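You operate a simulated robot arm through the tools that you are given. There is no shell and no other tool. Be economical: measure what you need, move in short steps, check, and stop when the job is done.

Carry out the task below with a simulated robot arm. There is one attempt and no reset: what you move stays moved.

TASK
Stand the setting block beside the white bracket. It goes on the side that lies toward x +0.7, y -0.7 (a direction in the base frame), with about 3 cm between them.
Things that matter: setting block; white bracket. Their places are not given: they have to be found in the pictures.

It is judged by the outcome, as a careful person would: the job done as asked, and still so three seconds after it is handed in. It fails if anything else is knocked over, pushed out of place, dropped, spilled or broken.

THE ROBOT
A 6-joint arm with a two-finger parallel gripper, fixed in place. Base frame: the origin is at the foot of the arm, x ahead of it, y to its left, z up; the work surface is at about z = 850. Lengths are in mm, angles in degrees, forces in N, time in s.
With the tool pointing down near the work surface it reaches from about 240 to 640 mm from the base axis. Its first joint turns from -66.0 to 66.0 degrees. Payload 2.7 kg.
Tool frame: the origin (TCP) lies between the finger pads and is the grasp point; the fingertips stand 23 mm ahead of it; z points along the fingers, y is the line along which they close. The gripper opens to 94 mm. The fingers are 38 mm wide and 10 mm thick; the gripper's body (54 by 96 mm) begins 39 mm behind the TCP.
Orientation is that of the tool frame in the base frame, as a unit quaternion [w, x, y, z]. With the fingers straight down and closing along the base's y, the tool's x points along the base's -x, its y along +y and its z along -z.

THE INTERFACE
- The arm moves only by the tool arm_command. Its argument "moves" is a list that holds one entry, the list of rows, each a list of 7 numbers: the opening, from 0 (shut) to 1 (fully open), then the shift along the tool's x, y, z in m, then the turn, a rotation vector about the tool's x, y, z in degrees. In form: [[[gripper, x, y, z, wx, wy, wz], ...]]. A call has 1 to 20 rows; each row shifts and turns the commanded pose from where the row before left it, along the tool's axes as they then stand. A row lasts 0.2 s, in which the tool goes at most 50 mm and 8.6 degrees; a call with a longer step from one row to the next is refused whole, and so is a gripper value outside its range. A pose out of reach is approached as far as the arm can. The call stops where the force on the tool passes 40 N (or 10 N more than at its start, if that is more) or the arm is blocked; 0.2 s more then pass. The fingers move at their own pace (about 45 mm/s each) and stop on an object; they squeeze with about 41 N. The grip force told is the motor's: it shows also when the fingers shut on nothing. Time passes only in rows, and 0.2 s behind the last, so rows that do not move let the fingers close. It gives the time, the measured TCP pose, the force on the tool (base axes), the opening and the grip force at its end, in the units of the frame above (readings bear some noise), and new pictures: "pictures" is both (left out), scene, wrist or none.
- Cameras (640 x 400 px; columns grow to the right, rows downward): "scene" is fixed at [60.5, -418.9, 1417.2]; the picture's right is [0.89, -0.45, 0.00], its down [-0.20, -0.39, -0.90] and it looks along [0.41, 0.80, -0.44] (base axes); focal length 356 px, centre (320, 200). "wrist" rides on the gripper at [-39, 0, -44] in the tool frame; the picture's right is [0.00, -1.00, 0.00], its down [0.97, 0.00, -0.24] and it looks along [0.24, 0.00, 0.97] (tool axes); focal length 218 px, centre (320, 200).
- probe_pixels(camera, pixels): for up to 12 pixels [column, row] of the newest picture of that camera ("zoom" is the newest enlarged one), the place [x, y, z] in the base frame of the surface seen there, good to about 2 mm. No time passes.
- enlarge(camera, box): a new picture of the part [left, top, right, bottom] of that camera's present view, enlarged. No time passes.
- hand_in(): hands the job in; it is judged then, once.

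Work in short steps. Measure before you move; look again where a grasp or a placing could have gone wrong, and mend it. You have 60 turns and 120 pictures in all, the two below and enlarged ones among them. Open the gripper and draw the arm clear of the work before you hand the job in, unless the task says otherwise; then end with one line.

The tools are called after "Call:" as name(argument=value, ...) on one line, values as JSON. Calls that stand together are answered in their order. arm_command: Moves the arm, as the interface text tells. Its arguments: {"type":"object","properties":{"moves":{"type":"array","items":{"type":"array","items":{"type":"array","items":{"type":"number"}}}},"pictures":{"type":"string","enum":["both","scene","wrist","none"]}},"required":["moves"]} The other tools are called the same way: probe_pixels (camera, pixels) gives the place of the surface under pixels of a picture; enlarge (camera, box) takes an enlarged picture of a part of a camera's view; hand_in () hands the job in.

At the start:

```text
clock: 0.0
ee_pos: [361.9, 83.8, 1199.5]
tool_rot: [0.001, 0.0, 1.0, 0.0]
wrist_force: [-0.4, 0.2, 0.9]
gripper_width: 94.3
gripper_force: 0.1
```

scene: 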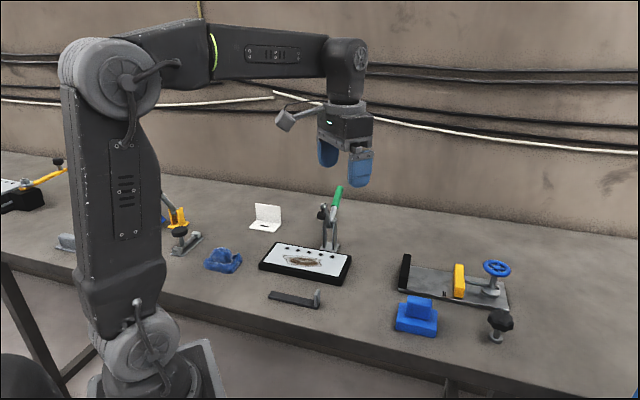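
wrist: 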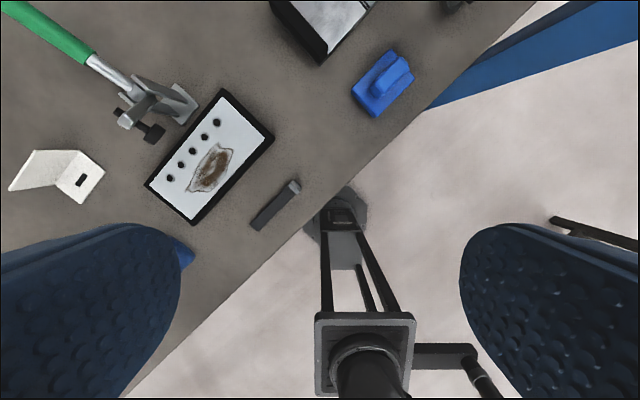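

The blue stepped block at (416,316) looks like the setting block, and the white bracket is at (266,218). I'll enlarge both and measure them.

Call:
enlarge(camera="scene", box=[190, 180, 370, 310])

Call:
probe_pixels(camera="scene", pixels=[[250, 227], [276, 231], [283, 220], [256, 204], [281, 207], [326, 250], [338, 250], [274, 243], [350, 257], [260, 265], [322, 215], [341, 187]])

Call:
enlarge(camera="scene", box=[370, 250, 530, 350])

Call:
probe_pixels(camera="scene", pixels=[[408, 297], [431, 300], [430, 312], [406, 310], [398, 313], [437, 320], [395, 328], [434, 336], [418, 305], [437, 312], [400, 306]])

Call:
probe_pixels(camera="wrist", pixels=[[352, 88], [375, 117], [413, 80], [390, 50], [372, 90], [406, 66], [30, 152], [10, 188], [78, 152], [103, 174], [80, 202], [55, 180]])

```text
3.08 times, centred on (280, 245) of scene
```

zoom: 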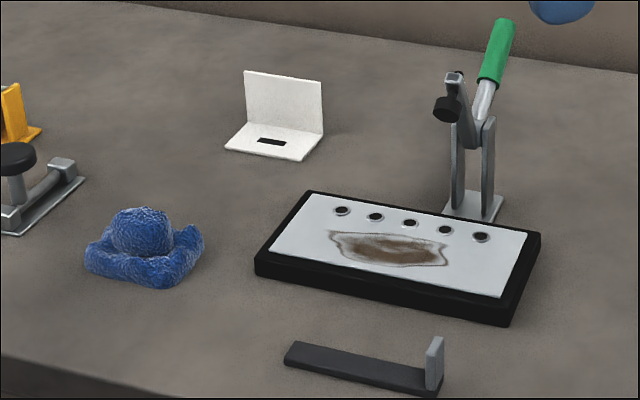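

```text
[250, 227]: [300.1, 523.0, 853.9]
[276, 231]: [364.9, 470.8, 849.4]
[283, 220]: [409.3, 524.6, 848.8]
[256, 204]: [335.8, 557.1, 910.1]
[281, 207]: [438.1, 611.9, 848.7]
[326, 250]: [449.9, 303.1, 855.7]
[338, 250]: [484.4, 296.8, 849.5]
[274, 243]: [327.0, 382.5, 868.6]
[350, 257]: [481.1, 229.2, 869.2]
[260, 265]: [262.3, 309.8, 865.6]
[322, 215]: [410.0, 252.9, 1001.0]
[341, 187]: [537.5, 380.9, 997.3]
```

```text
4.00 times, centred on (450, 300) of scene
```

zoom: 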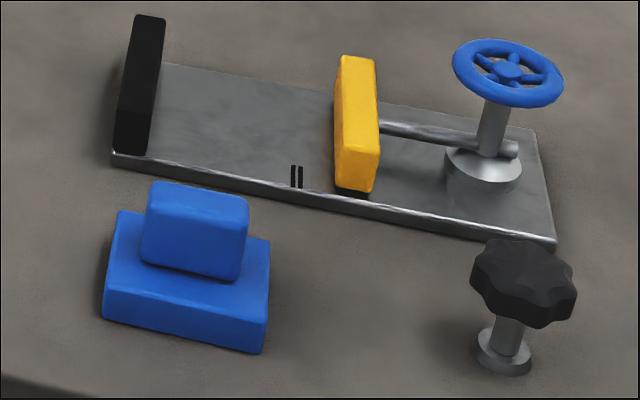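

```text
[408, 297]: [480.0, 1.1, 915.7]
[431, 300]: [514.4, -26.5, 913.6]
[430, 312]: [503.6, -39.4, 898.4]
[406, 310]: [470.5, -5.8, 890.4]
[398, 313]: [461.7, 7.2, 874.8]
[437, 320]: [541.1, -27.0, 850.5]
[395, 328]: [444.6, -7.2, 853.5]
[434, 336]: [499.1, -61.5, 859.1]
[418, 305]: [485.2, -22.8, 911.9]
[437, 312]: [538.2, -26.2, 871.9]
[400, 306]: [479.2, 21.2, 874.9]
```

```text
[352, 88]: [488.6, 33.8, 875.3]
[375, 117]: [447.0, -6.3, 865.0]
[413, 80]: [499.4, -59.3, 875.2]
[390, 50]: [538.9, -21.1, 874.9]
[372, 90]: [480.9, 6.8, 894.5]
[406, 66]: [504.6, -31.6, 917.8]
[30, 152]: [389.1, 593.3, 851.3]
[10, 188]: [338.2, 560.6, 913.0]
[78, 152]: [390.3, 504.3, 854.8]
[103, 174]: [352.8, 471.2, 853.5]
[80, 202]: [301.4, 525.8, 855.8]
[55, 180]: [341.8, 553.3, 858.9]
```

The block's long axis runs along about (0.7,-0.7), centred near (493,-13), with its narrow top at z≈915. I'll move above it, turn 45°, and look from there; I'll also probe the nearby vise and clamp.

Call:
probe_pixels(camera="scene", pixels=[[405, 256], [400, 288], [398, 289], [333, 190], [340, 186], [321, 214], [318, 237], [499, 312], [490, 320], [330, 200]])

Call:
arm_command(moves=[[[0.7, -0.0262, -0.0194, 0.02, 0, 0, 0], [0.7, -0.0262, -0.0194, 0.02, 0, 0, 0], [0.7, -0.0262, -0.0194, 0.02, 0, 0, 0], [0.7, -0.0262, -0.0194, 0.02, 0, 0, 0], [0.7, -0.0262, -0.0194, 0.02, 0, 0, 0], [0.7, 0, 0, 0, 0, 0, 7.5], [0.7, 0, 0, 0, 0, 0, 7.5], [0.7, 0, 0, 0, 0, 0, 7.5], [0.7, 0, 0, 0, 0, 0, 7.5], [0.7, 0, 0, 0, 0, 0, 7.5], [0.7, 0, 0, 0, 0, 0, 7.5], [0.7, 0, 0, 0, 0, 0, 0]]])

```text
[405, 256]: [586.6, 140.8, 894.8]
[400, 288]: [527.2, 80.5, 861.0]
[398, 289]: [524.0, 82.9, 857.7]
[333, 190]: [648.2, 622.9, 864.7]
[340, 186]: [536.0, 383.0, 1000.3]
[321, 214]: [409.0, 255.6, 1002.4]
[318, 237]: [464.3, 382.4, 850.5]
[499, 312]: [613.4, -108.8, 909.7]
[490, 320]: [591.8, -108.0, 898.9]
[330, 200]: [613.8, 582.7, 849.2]
```

```text
clock: 2.6
ee_pos: [493.8, -13.1, 1099.1]
tool_rot: [-0.001, 0.384, 0.923, 0.0]
wrist_force: [-0.2, -0.4, -0.4]
gripper_width: 65.8
gripper_force: 0.0
```

scene: 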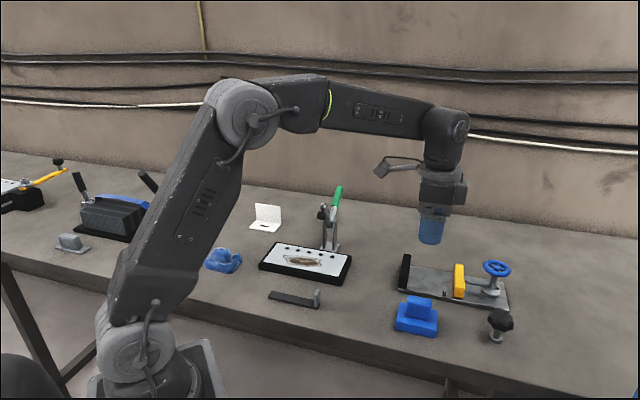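
wrist: 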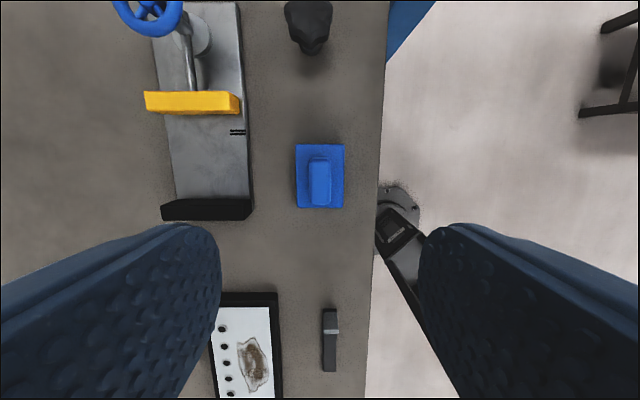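

The block is now square with the tool in the wrist view (295–344, 144–208). I'll measure it exactly.

Call:
enlarge(camera="wrist", box=[270, 130, 370, 220])

Call:
probe_pixels(camera="wrist", pixels=[[297, 146], [342, 146], [298, 206], [342, 206], [311, 163], [328, 163], [312, 203], [328, 203], [320, 185], [252, 205]])

Call:
probe_pixels(camera="scene", pixels=[[250, 227], [276, 231], [283, 222], [259, 205], [279, 208], [249, 228], [280, 217], [277, 229]])

```text
4.44 times, centred on (320, 175) of wrist
```

zoom: 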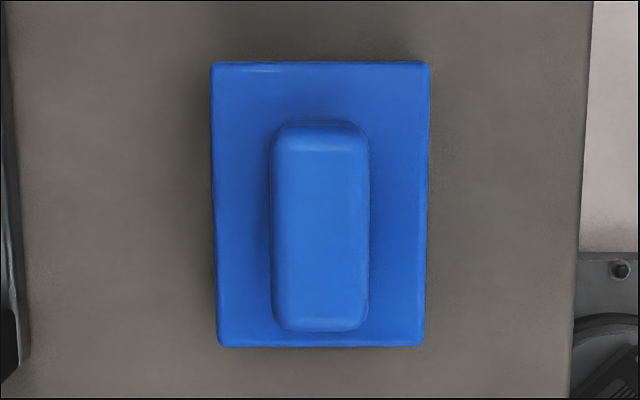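

```text
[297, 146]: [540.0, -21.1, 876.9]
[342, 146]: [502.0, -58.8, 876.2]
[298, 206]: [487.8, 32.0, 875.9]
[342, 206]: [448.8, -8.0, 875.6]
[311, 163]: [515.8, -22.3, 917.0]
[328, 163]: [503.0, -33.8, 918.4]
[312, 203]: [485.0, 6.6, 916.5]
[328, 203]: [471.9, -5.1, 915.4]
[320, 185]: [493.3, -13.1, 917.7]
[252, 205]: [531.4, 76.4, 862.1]
```

```text
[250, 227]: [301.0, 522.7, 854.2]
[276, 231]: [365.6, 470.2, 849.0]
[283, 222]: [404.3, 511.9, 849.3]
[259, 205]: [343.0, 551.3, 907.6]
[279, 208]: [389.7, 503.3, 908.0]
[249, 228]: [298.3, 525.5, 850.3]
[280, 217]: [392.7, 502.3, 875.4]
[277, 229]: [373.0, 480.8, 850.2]
```

The top is centred at (493.8,-13.6), z≈917, so the tool is already aligned. I'll descend 196 mm to TCP z≈903, with fingertips just above the base step.

Call:
arm_command(moves=[[[0.6, 0, 0, 0.04, 0, 0, 0], [0.6, 0, 0, 0.04, 0, 0, 0], [0.6, 0, 0, 0.04, 0, 0, 0], [0.6, 0, 0, 0.03, 0, 0, 0], [0.6, 0, 0, 0.02, 0, 0, 0], [0.6, 0, 0, 0.015, 0, 0, 0], [0.6, 0, 0, 0.011, 0, 0, 0], [0.6, 0, 0, 0, 0, 0, 0]]])

```text
clock: 4.4
ee_pos: [494.2, -12.4, 902.3]
tool_rot: [0.0, 0.383, 0.924, 0.0]
wrist_force: [0.1, 0.0, 0.8]
gripper_width: 56.6
gripper_force: 0.1
```

scene: 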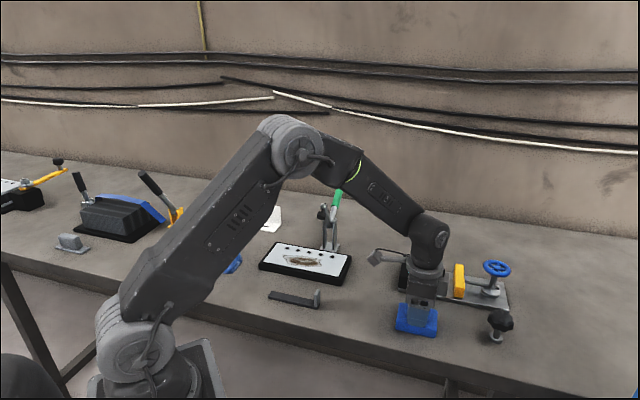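
wrist: 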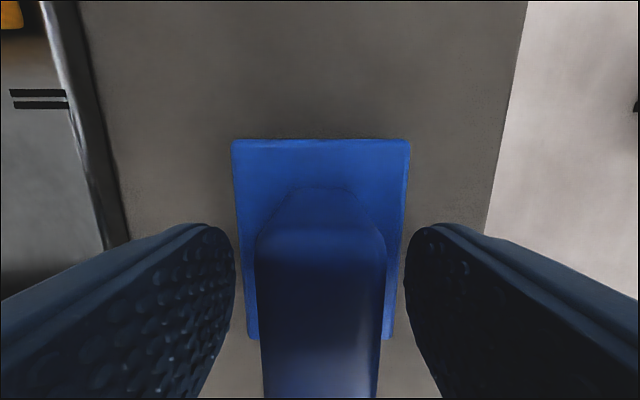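

Fingers straddle the top cleanly. I'll close, and probe the stalk at (376,257) on the left of the wrist, since it may matter near the bracket.

Call:
probe_pixels(camera="scene", pixels=[[374, 257], [380, 262], [395, 251], [411, 261]])

Call:
arm_command(moves=[[[0, 0, 0, 0, 0, 0, 0], [0, 0, 0, 0, 0, 0, 0], [0, 0, 0, 0, 0, 0, 0], [0, 0, 0, 0, 0, 0, 0], [0, 0, 0, 0, 0, 0, 0]]], pictures="none")

Call:
enlarge(camera="scene", box=[350, 220, 470, 345])

```text
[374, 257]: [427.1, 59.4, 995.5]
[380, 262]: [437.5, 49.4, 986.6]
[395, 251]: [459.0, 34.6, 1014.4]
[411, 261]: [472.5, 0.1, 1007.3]
```

```text
clock: 5.6
ee_pos: [494.0, -12.1, 903.3]
tool_rot: [0.0, 0.383, 0.924, 0.0]
wrist_force: [-0.3, -0.1, -0.2]
gripper_width: 23.7
gripper_force: 40.7
```

```text
3.20 times, centred on (410, 282) of scene
```

zoom: 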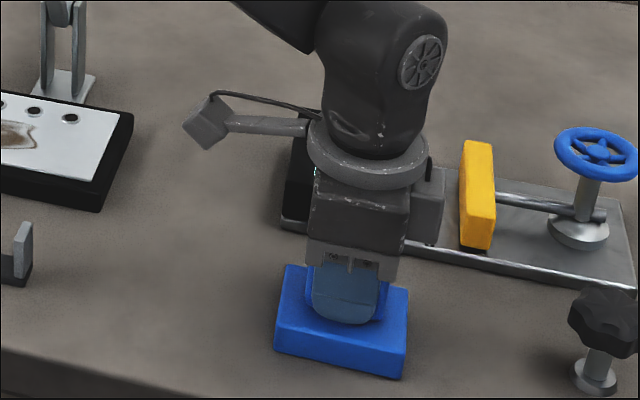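

Gripped at 23.7 mm width. The stalk's lowest point is at z≈985, well above the bracket top at 912. I'll lift straight up 225 mm and check.

Call:
arm_command(moves=[[[0, 0, 0, -0.01, 0, 0, 0], [0, 0, 0, -0.02, 0, 0, 0], [0, 0, 0, -0.035, 0, 0, 0], [0, 0, 0, -0.04, 0, 0, 0], [0, 0, 0, -0.04, 0, 0, 0], [0, 0, 0, -0.04, 0, 0, 0], [0, 0, 0, -0.03, 0, 0, 0], [0, 0, 0, -0.01, 0, 0, 0], [0, 0, 0, 0, 0, 0, 0]]])

```text
clock: 7.6
ee_pos: [494.2, -13.2, 1128.8]
tool_rot: [0.0, 0.383, 0.924, 0.0]
wrist_force: [0.1, -0.4, -2.0]
gripper_width: 23.6
gripper_force: 41.5
```

scene: 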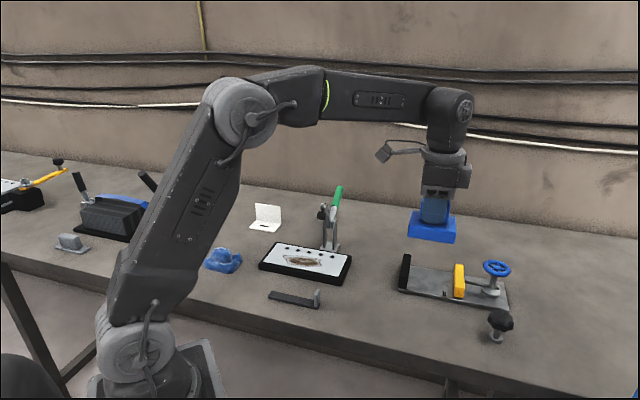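
wrist: 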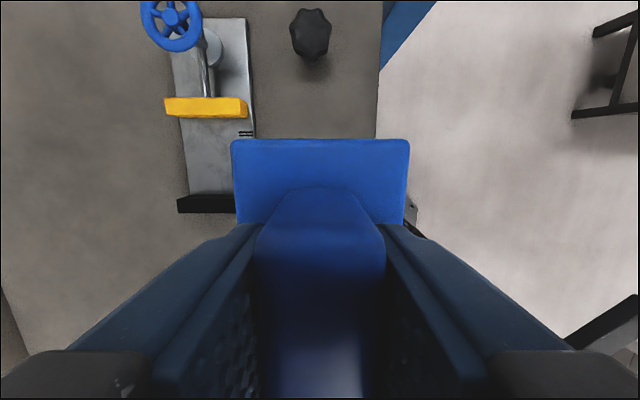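

The block is held firmly and level. I'll traverse at height to TCP target (421,440): tool x +371 mm, y +268 mm.

Call:
arm_command(moves=[[[0, 0.02, 0.005, 0, 0, 0, 0], [0, 0.035, 0.015, 0, 0, 0, 0], [0, 0.035, 0.02, 0, 0, 0, 0], [0, 0.035, 0.02, 0, 0, 0, 0], [0, 0.035, 0.02, 0, 0, 0, 0], [0, 0.035, 0.024, 0, 0, 0, 0], [0, 0.035, 0.024, 0, 0, 0, 0], [0, 0.035, 0.024, 0, 0, 0, 0], [0, 0.035, 0.024, 0, 0, 0, 0], [0, 0.03, 0.03, 0, 0, 0, 0], [0, 0.02, 0.03, 0, 0, 0, 0], [0, 0.015, 0.02, 0, 0, 0, 0], [0, 0.006, 0.012, 0, 0, 0, 0], [0, 0, 0, 0, 0, 0, 0]]])

```text
clock: 10.6
ee_pos: [414.0, 427.1, 1124.4]
tool_rot: [0.0, 0.382, 0.924, 0.0]
wrist_force: [-0.4, 0.4, -1.3]
gripper_width: 23.7
gripper_force: 41.1
out of reach, approached as far as the arm can: row 13
```

scene: 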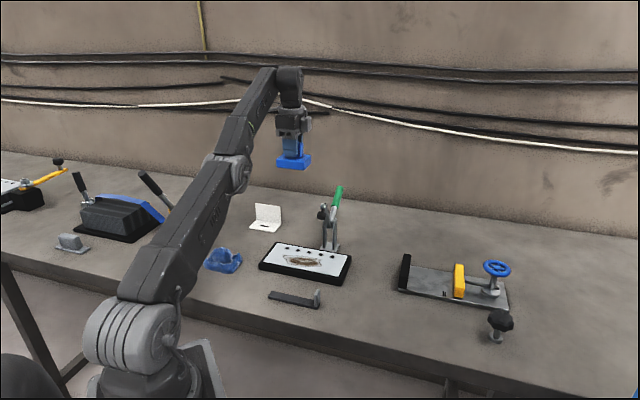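
wrist: 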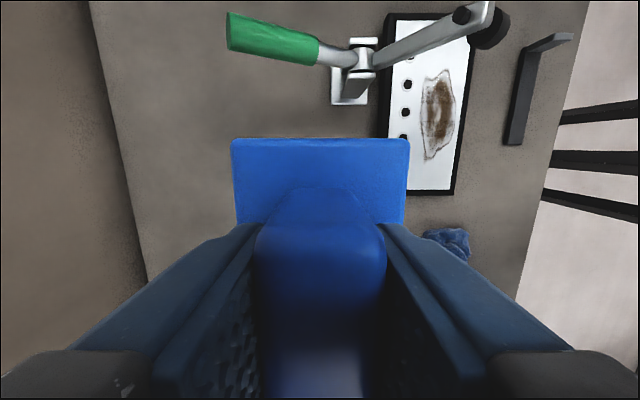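

Reach is limited at this height; I'll descend 110 mm (block bottom ≈ z 963, above the bracket) and re-measure.

Call:
arm_command(moves=[[[0, 0, 0, 0.02, 0, 0, 0], [0, 0, 0, 0.03, 0, 0, 0], [0, 0, 0, 0.03, 0, 0, 0], [0, 0, 0, 0.02, 0, 0, 0], [0, 0, 0, 0.01, 0, 0, 0], [0, 0, 0, 0, 0, 0, 0]]])

```text
clock: 12.0
ee_pos: [412.9, 428.2, 1014.7]
tool_rot: [0.0, 0.382, 0.924, 0.0]
wrist_force: [-0.6, 0.3, -1.9]
gripper_width: 23.7
gripper_force: 41.1
out of reach, approached as far as the arm can: row 1
```

scene: 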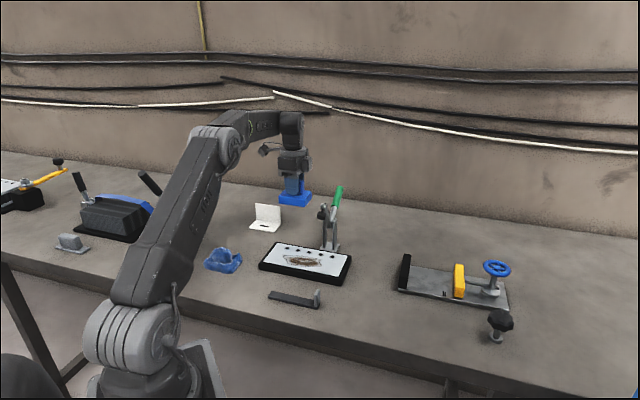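
wrist: 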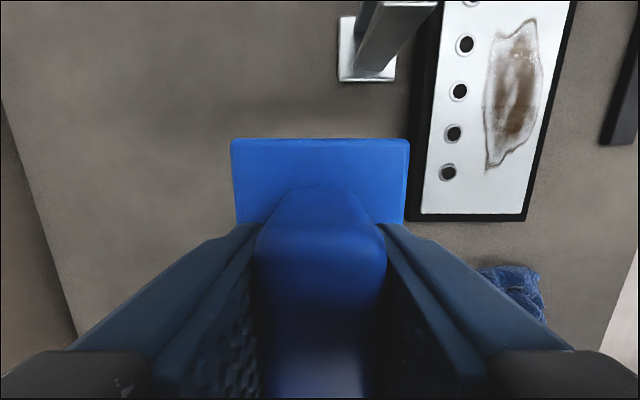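

The bracket is in clear view; I'll re-measure its near-end corners in zoom while shifting tool x +3, y +14 mm.

Call:
arm_command(moves=[[[0, 0.0015, 0.007, 0, 0, 0, 0], [0, 0.0015, 0.007, 0, 0, 0, 0], [0, 0, 0, 0.02, 0, 0, 0], [0, 0, 0, 0, 0, 0, 0]]], pictures="none")

Call:
enlarge(camera="scene", box=[240, 170, 340, 240])

```text
clock: 13.0
ee_pos: [420.8, 439.4, 995.7]
tool_rot: [0.0, 0.383, 0.924, 0.001]
wrist_force: [-0.1, 0.4, -3.2]
gripper_width: 23.6
gripper_force: 40.8
```

```text
5.71 times, centred on (290, 205) of scene
```

zoom: 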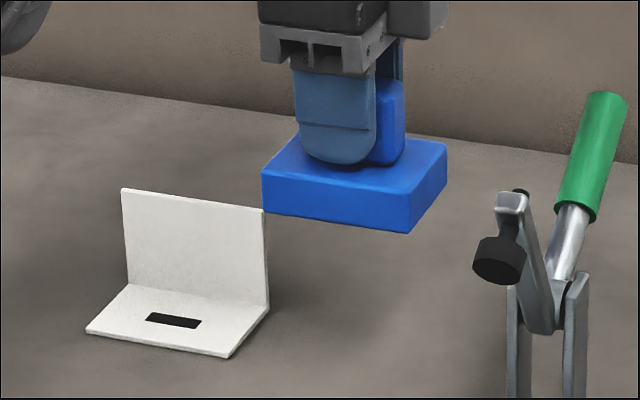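

Call:
probe_pixels(camera="zoom", pixels=[[228, 352], [228, 356], [250, 327], [266, 309], [265, 240], [264, 215], [267, 290], [263, 205], [408, 225], [409, 200], [444, 150], [265, 177]])

```text
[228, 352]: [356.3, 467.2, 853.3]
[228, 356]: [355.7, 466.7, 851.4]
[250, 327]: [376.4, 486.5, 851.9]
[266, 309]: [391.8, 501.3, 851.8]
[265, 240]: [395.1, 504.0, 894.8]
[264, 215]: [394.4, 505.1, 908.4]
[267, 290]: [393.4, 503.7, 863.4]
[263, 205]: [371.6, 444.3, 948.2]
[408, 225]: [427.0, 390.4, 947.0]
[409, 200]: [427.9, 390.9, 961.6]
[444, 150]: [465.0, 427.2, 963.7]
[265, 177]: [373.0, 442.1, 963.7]
```

Measured gap would be 28 mm with the block about 3 mm short in v; I'll shift tool x −2, y +3 mm and descend 88 mm to just above the surface.

Call:
arm_command(moves=[[[0, -0.002, 0.003, 0.01, 0, 0, 0], [0, 0, 0, 0.02, 0, 0, 0], [0, 0, 0, 0.02, 0, 0, 0], [0, 0, 0, 0.02, 0, 0, 0], [0, 0, 0, 0.01, 0, 0, 0], [0, 0, 0, 0.005, 0, 0, 0], [0, 0, 0, 0.003, 0, 0, 0], [0, 0, 0, 0, 0, 0, 0]]], pictures="wrist")

Call:
enlarge(camera="scene", box=[240, 170, 340, 240])

```text
clock: 14.8
ee_pos: [424.9, 439.7, 906.5]
tool_rot: [0.0, 0.383, 0.924, 0.0]
wrist_force: [-0.1, -0.2, -2.0]
gripper_width: 23.8
gripper_force: 41.2
```

wrist: 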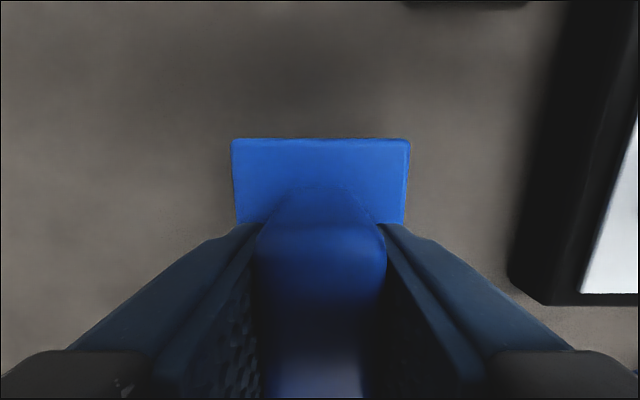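

```text
5.71 times, centred on (290, 205) of scene
```

zoom: 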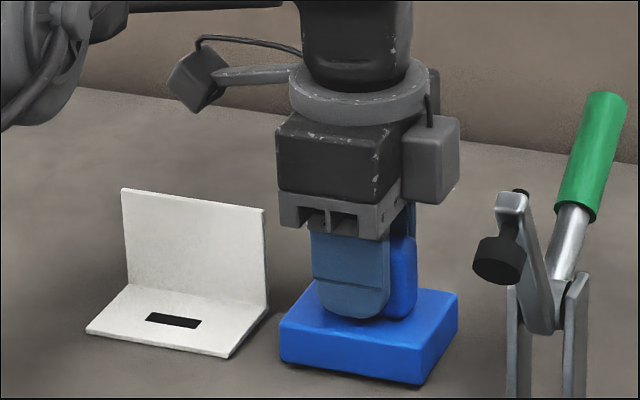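

The block hovers about 3 mm above the surface. I'll check the gap, then lower in 1 mm steps until contact.

Call:
probe_pixels(camera="zoom", pixels=[[283, 328], [284, 355], [416, 350], [418, 375], [455, 300]])

Call:
arm_command(moves=[[[0, 0, 0, 0.001, 0, 0, 0], [0, 0, 0, 0.001, 0, 0, 0], [0, 0, 0, 0.001, 0, 0, 0], [0, 0, 0, 0, 0, 0, 0]]], pictures="none")

```text
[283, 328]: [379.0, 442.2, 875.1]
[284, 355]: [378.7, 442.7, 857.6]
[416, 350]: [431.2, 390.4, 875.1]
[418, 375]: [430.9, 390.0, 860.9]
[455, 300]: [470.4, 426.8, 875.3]
```

```text
clock: 15.8
ee_pos: [425.9, 438.9, 904.8]
tool_rot: [-0.001, 0.382, 0.924, 0.0]
wrist_force: [0.6, -0.2, -2.1]
gripper_width: 23.9
gripper_force: 41.3
```

The gap reads 33 mm and it's not yet in contact (force still −2 N). I'll nudge tool x +3 mm and continue lowering.

Call:
arm_command(moves=[[[0, 0.003, 0, 0, 0, 0, 0], [0, 0, 0, 0.001, 0, 0, 0], [0, 0, 0, 0.001, 0, 0, 0], [0, 0, 0, 0, 0, 0, 0]]], pictures="none")

Call:
enlarge(camera="scene", box=[260, 200, 330, 245])

```text
clock: 16.8
ee_pos: [423.6, 443.2, 903.1]
tool_rot: [0.0, 0.383, 0.924, 0.001]
wrist_force: [-0.5, -0.8, 4.3]
gripper_width: 23.7
gripper_force: 41.0
```

```text
8.89 times, centred on (295, 222) of scene
```

zoom: 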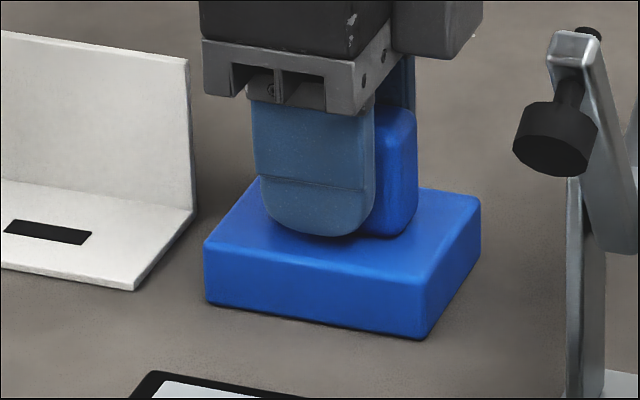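

Contact: force is now +4.3 N. I'll check the gap before releasing.

Call:
probe_pixels(camera="zoom", pixels=[[135, 284], [160, 255], [191, 219], [207, 270], [208, 290], [205, 260], [425, 310], [478, 205]])

```text
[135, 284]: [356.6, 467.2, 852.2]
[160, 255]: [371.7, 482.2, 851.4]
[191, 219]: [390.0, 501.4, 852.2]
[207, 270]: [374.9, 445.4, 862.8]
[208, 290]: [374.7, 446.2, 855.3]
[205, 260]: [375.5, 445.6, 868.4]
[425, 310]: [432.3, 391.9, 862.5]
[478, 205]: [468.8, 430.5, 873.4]
```

The gap is ~28–29 mm with the edges parallel, which is good. I'll release and lift straight up.

Call:
arm_command(moves=[[[0.55, 0, 0, 0, 0, 0, 0], [0.55, 0, 0, 0, 0, 0, 0], [0.55, 0, 0, 0, 0, 0, 0], [0.55, 0, 0, -0.01, 0, 0, 0], [0.55, 0, 0, -0.02, 0, 0, 0], [0.55, 0, 0, -0.03, 0, 0, 0], [0.55, 0, 0, -0.04, 0, 0, 0], [0.55, 0, 0, -0.04, 0, 0, 0], [0.55, 0, 0, -0.04, 0, 0, 0], [0.55, 0, -0.03, -0.04, 0, 0, 0], [0.55, 0, -0.04, 0, 0, 0, 0], [0.55, 0, -0.04, 0, 0, 0, 0], [0.55, 0, -0.04, 0, 0, 0, 0], [0.55, 0, 0, 0, 0, 0, 0]]])

Call:
enlarge(camera="scene", box=[190, 170, 370, 310])

```text
clock: 19.8
ee_pos: [315.2, 334.6, 1122.1]
tool_rot: [0.0, 0.383, 0.924, 0.0]
wrist_force: [-1.2, -0.1, -0.1]
gripper_width: 51.6
gripper_force: 0.0
out of reach, approached as far as the arm can: row 9
```

scene: 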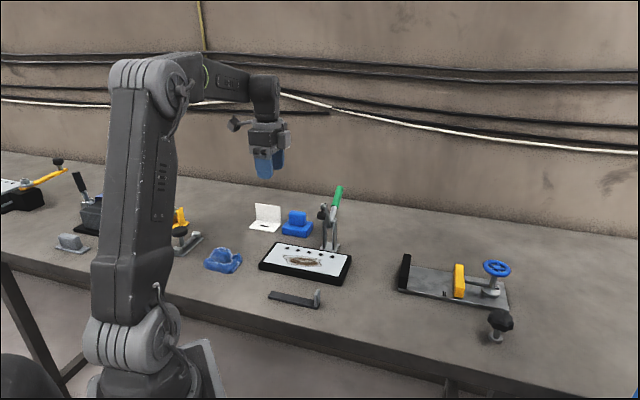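
wrist: 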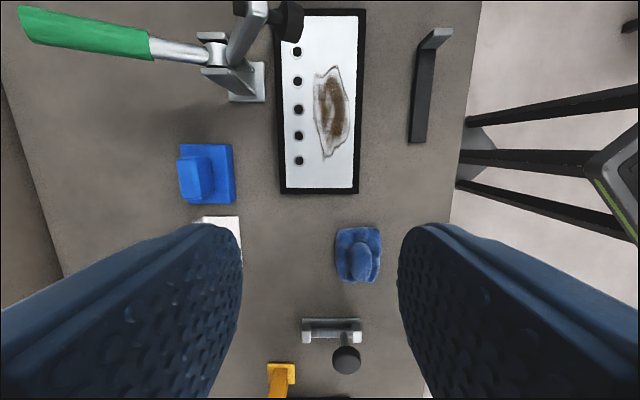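

```text
2.86 times, centred on (280, 240) of scene
```

zoom: 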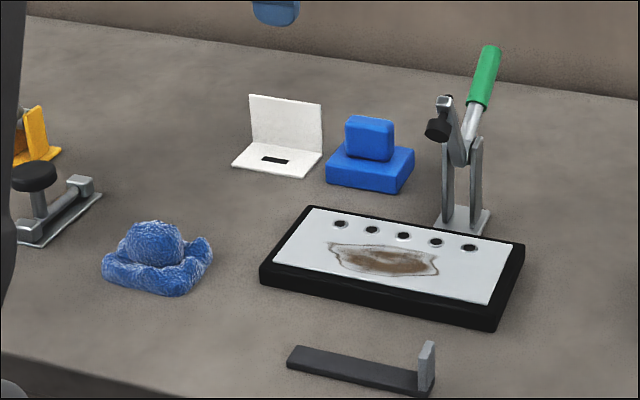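

The block stands upright beside the bracket, nothing else has been disturbed, and the arm is clear, so I'm handing in.

Call:
hand_in()

```text
The job is handed in.
```

The setting block now stands upright on the (+0.7, −0.7) side of the white bracket, about 28–29 mm away. The gripper is open, the arm is clear, and nothing else looked disturbed in the last picture.
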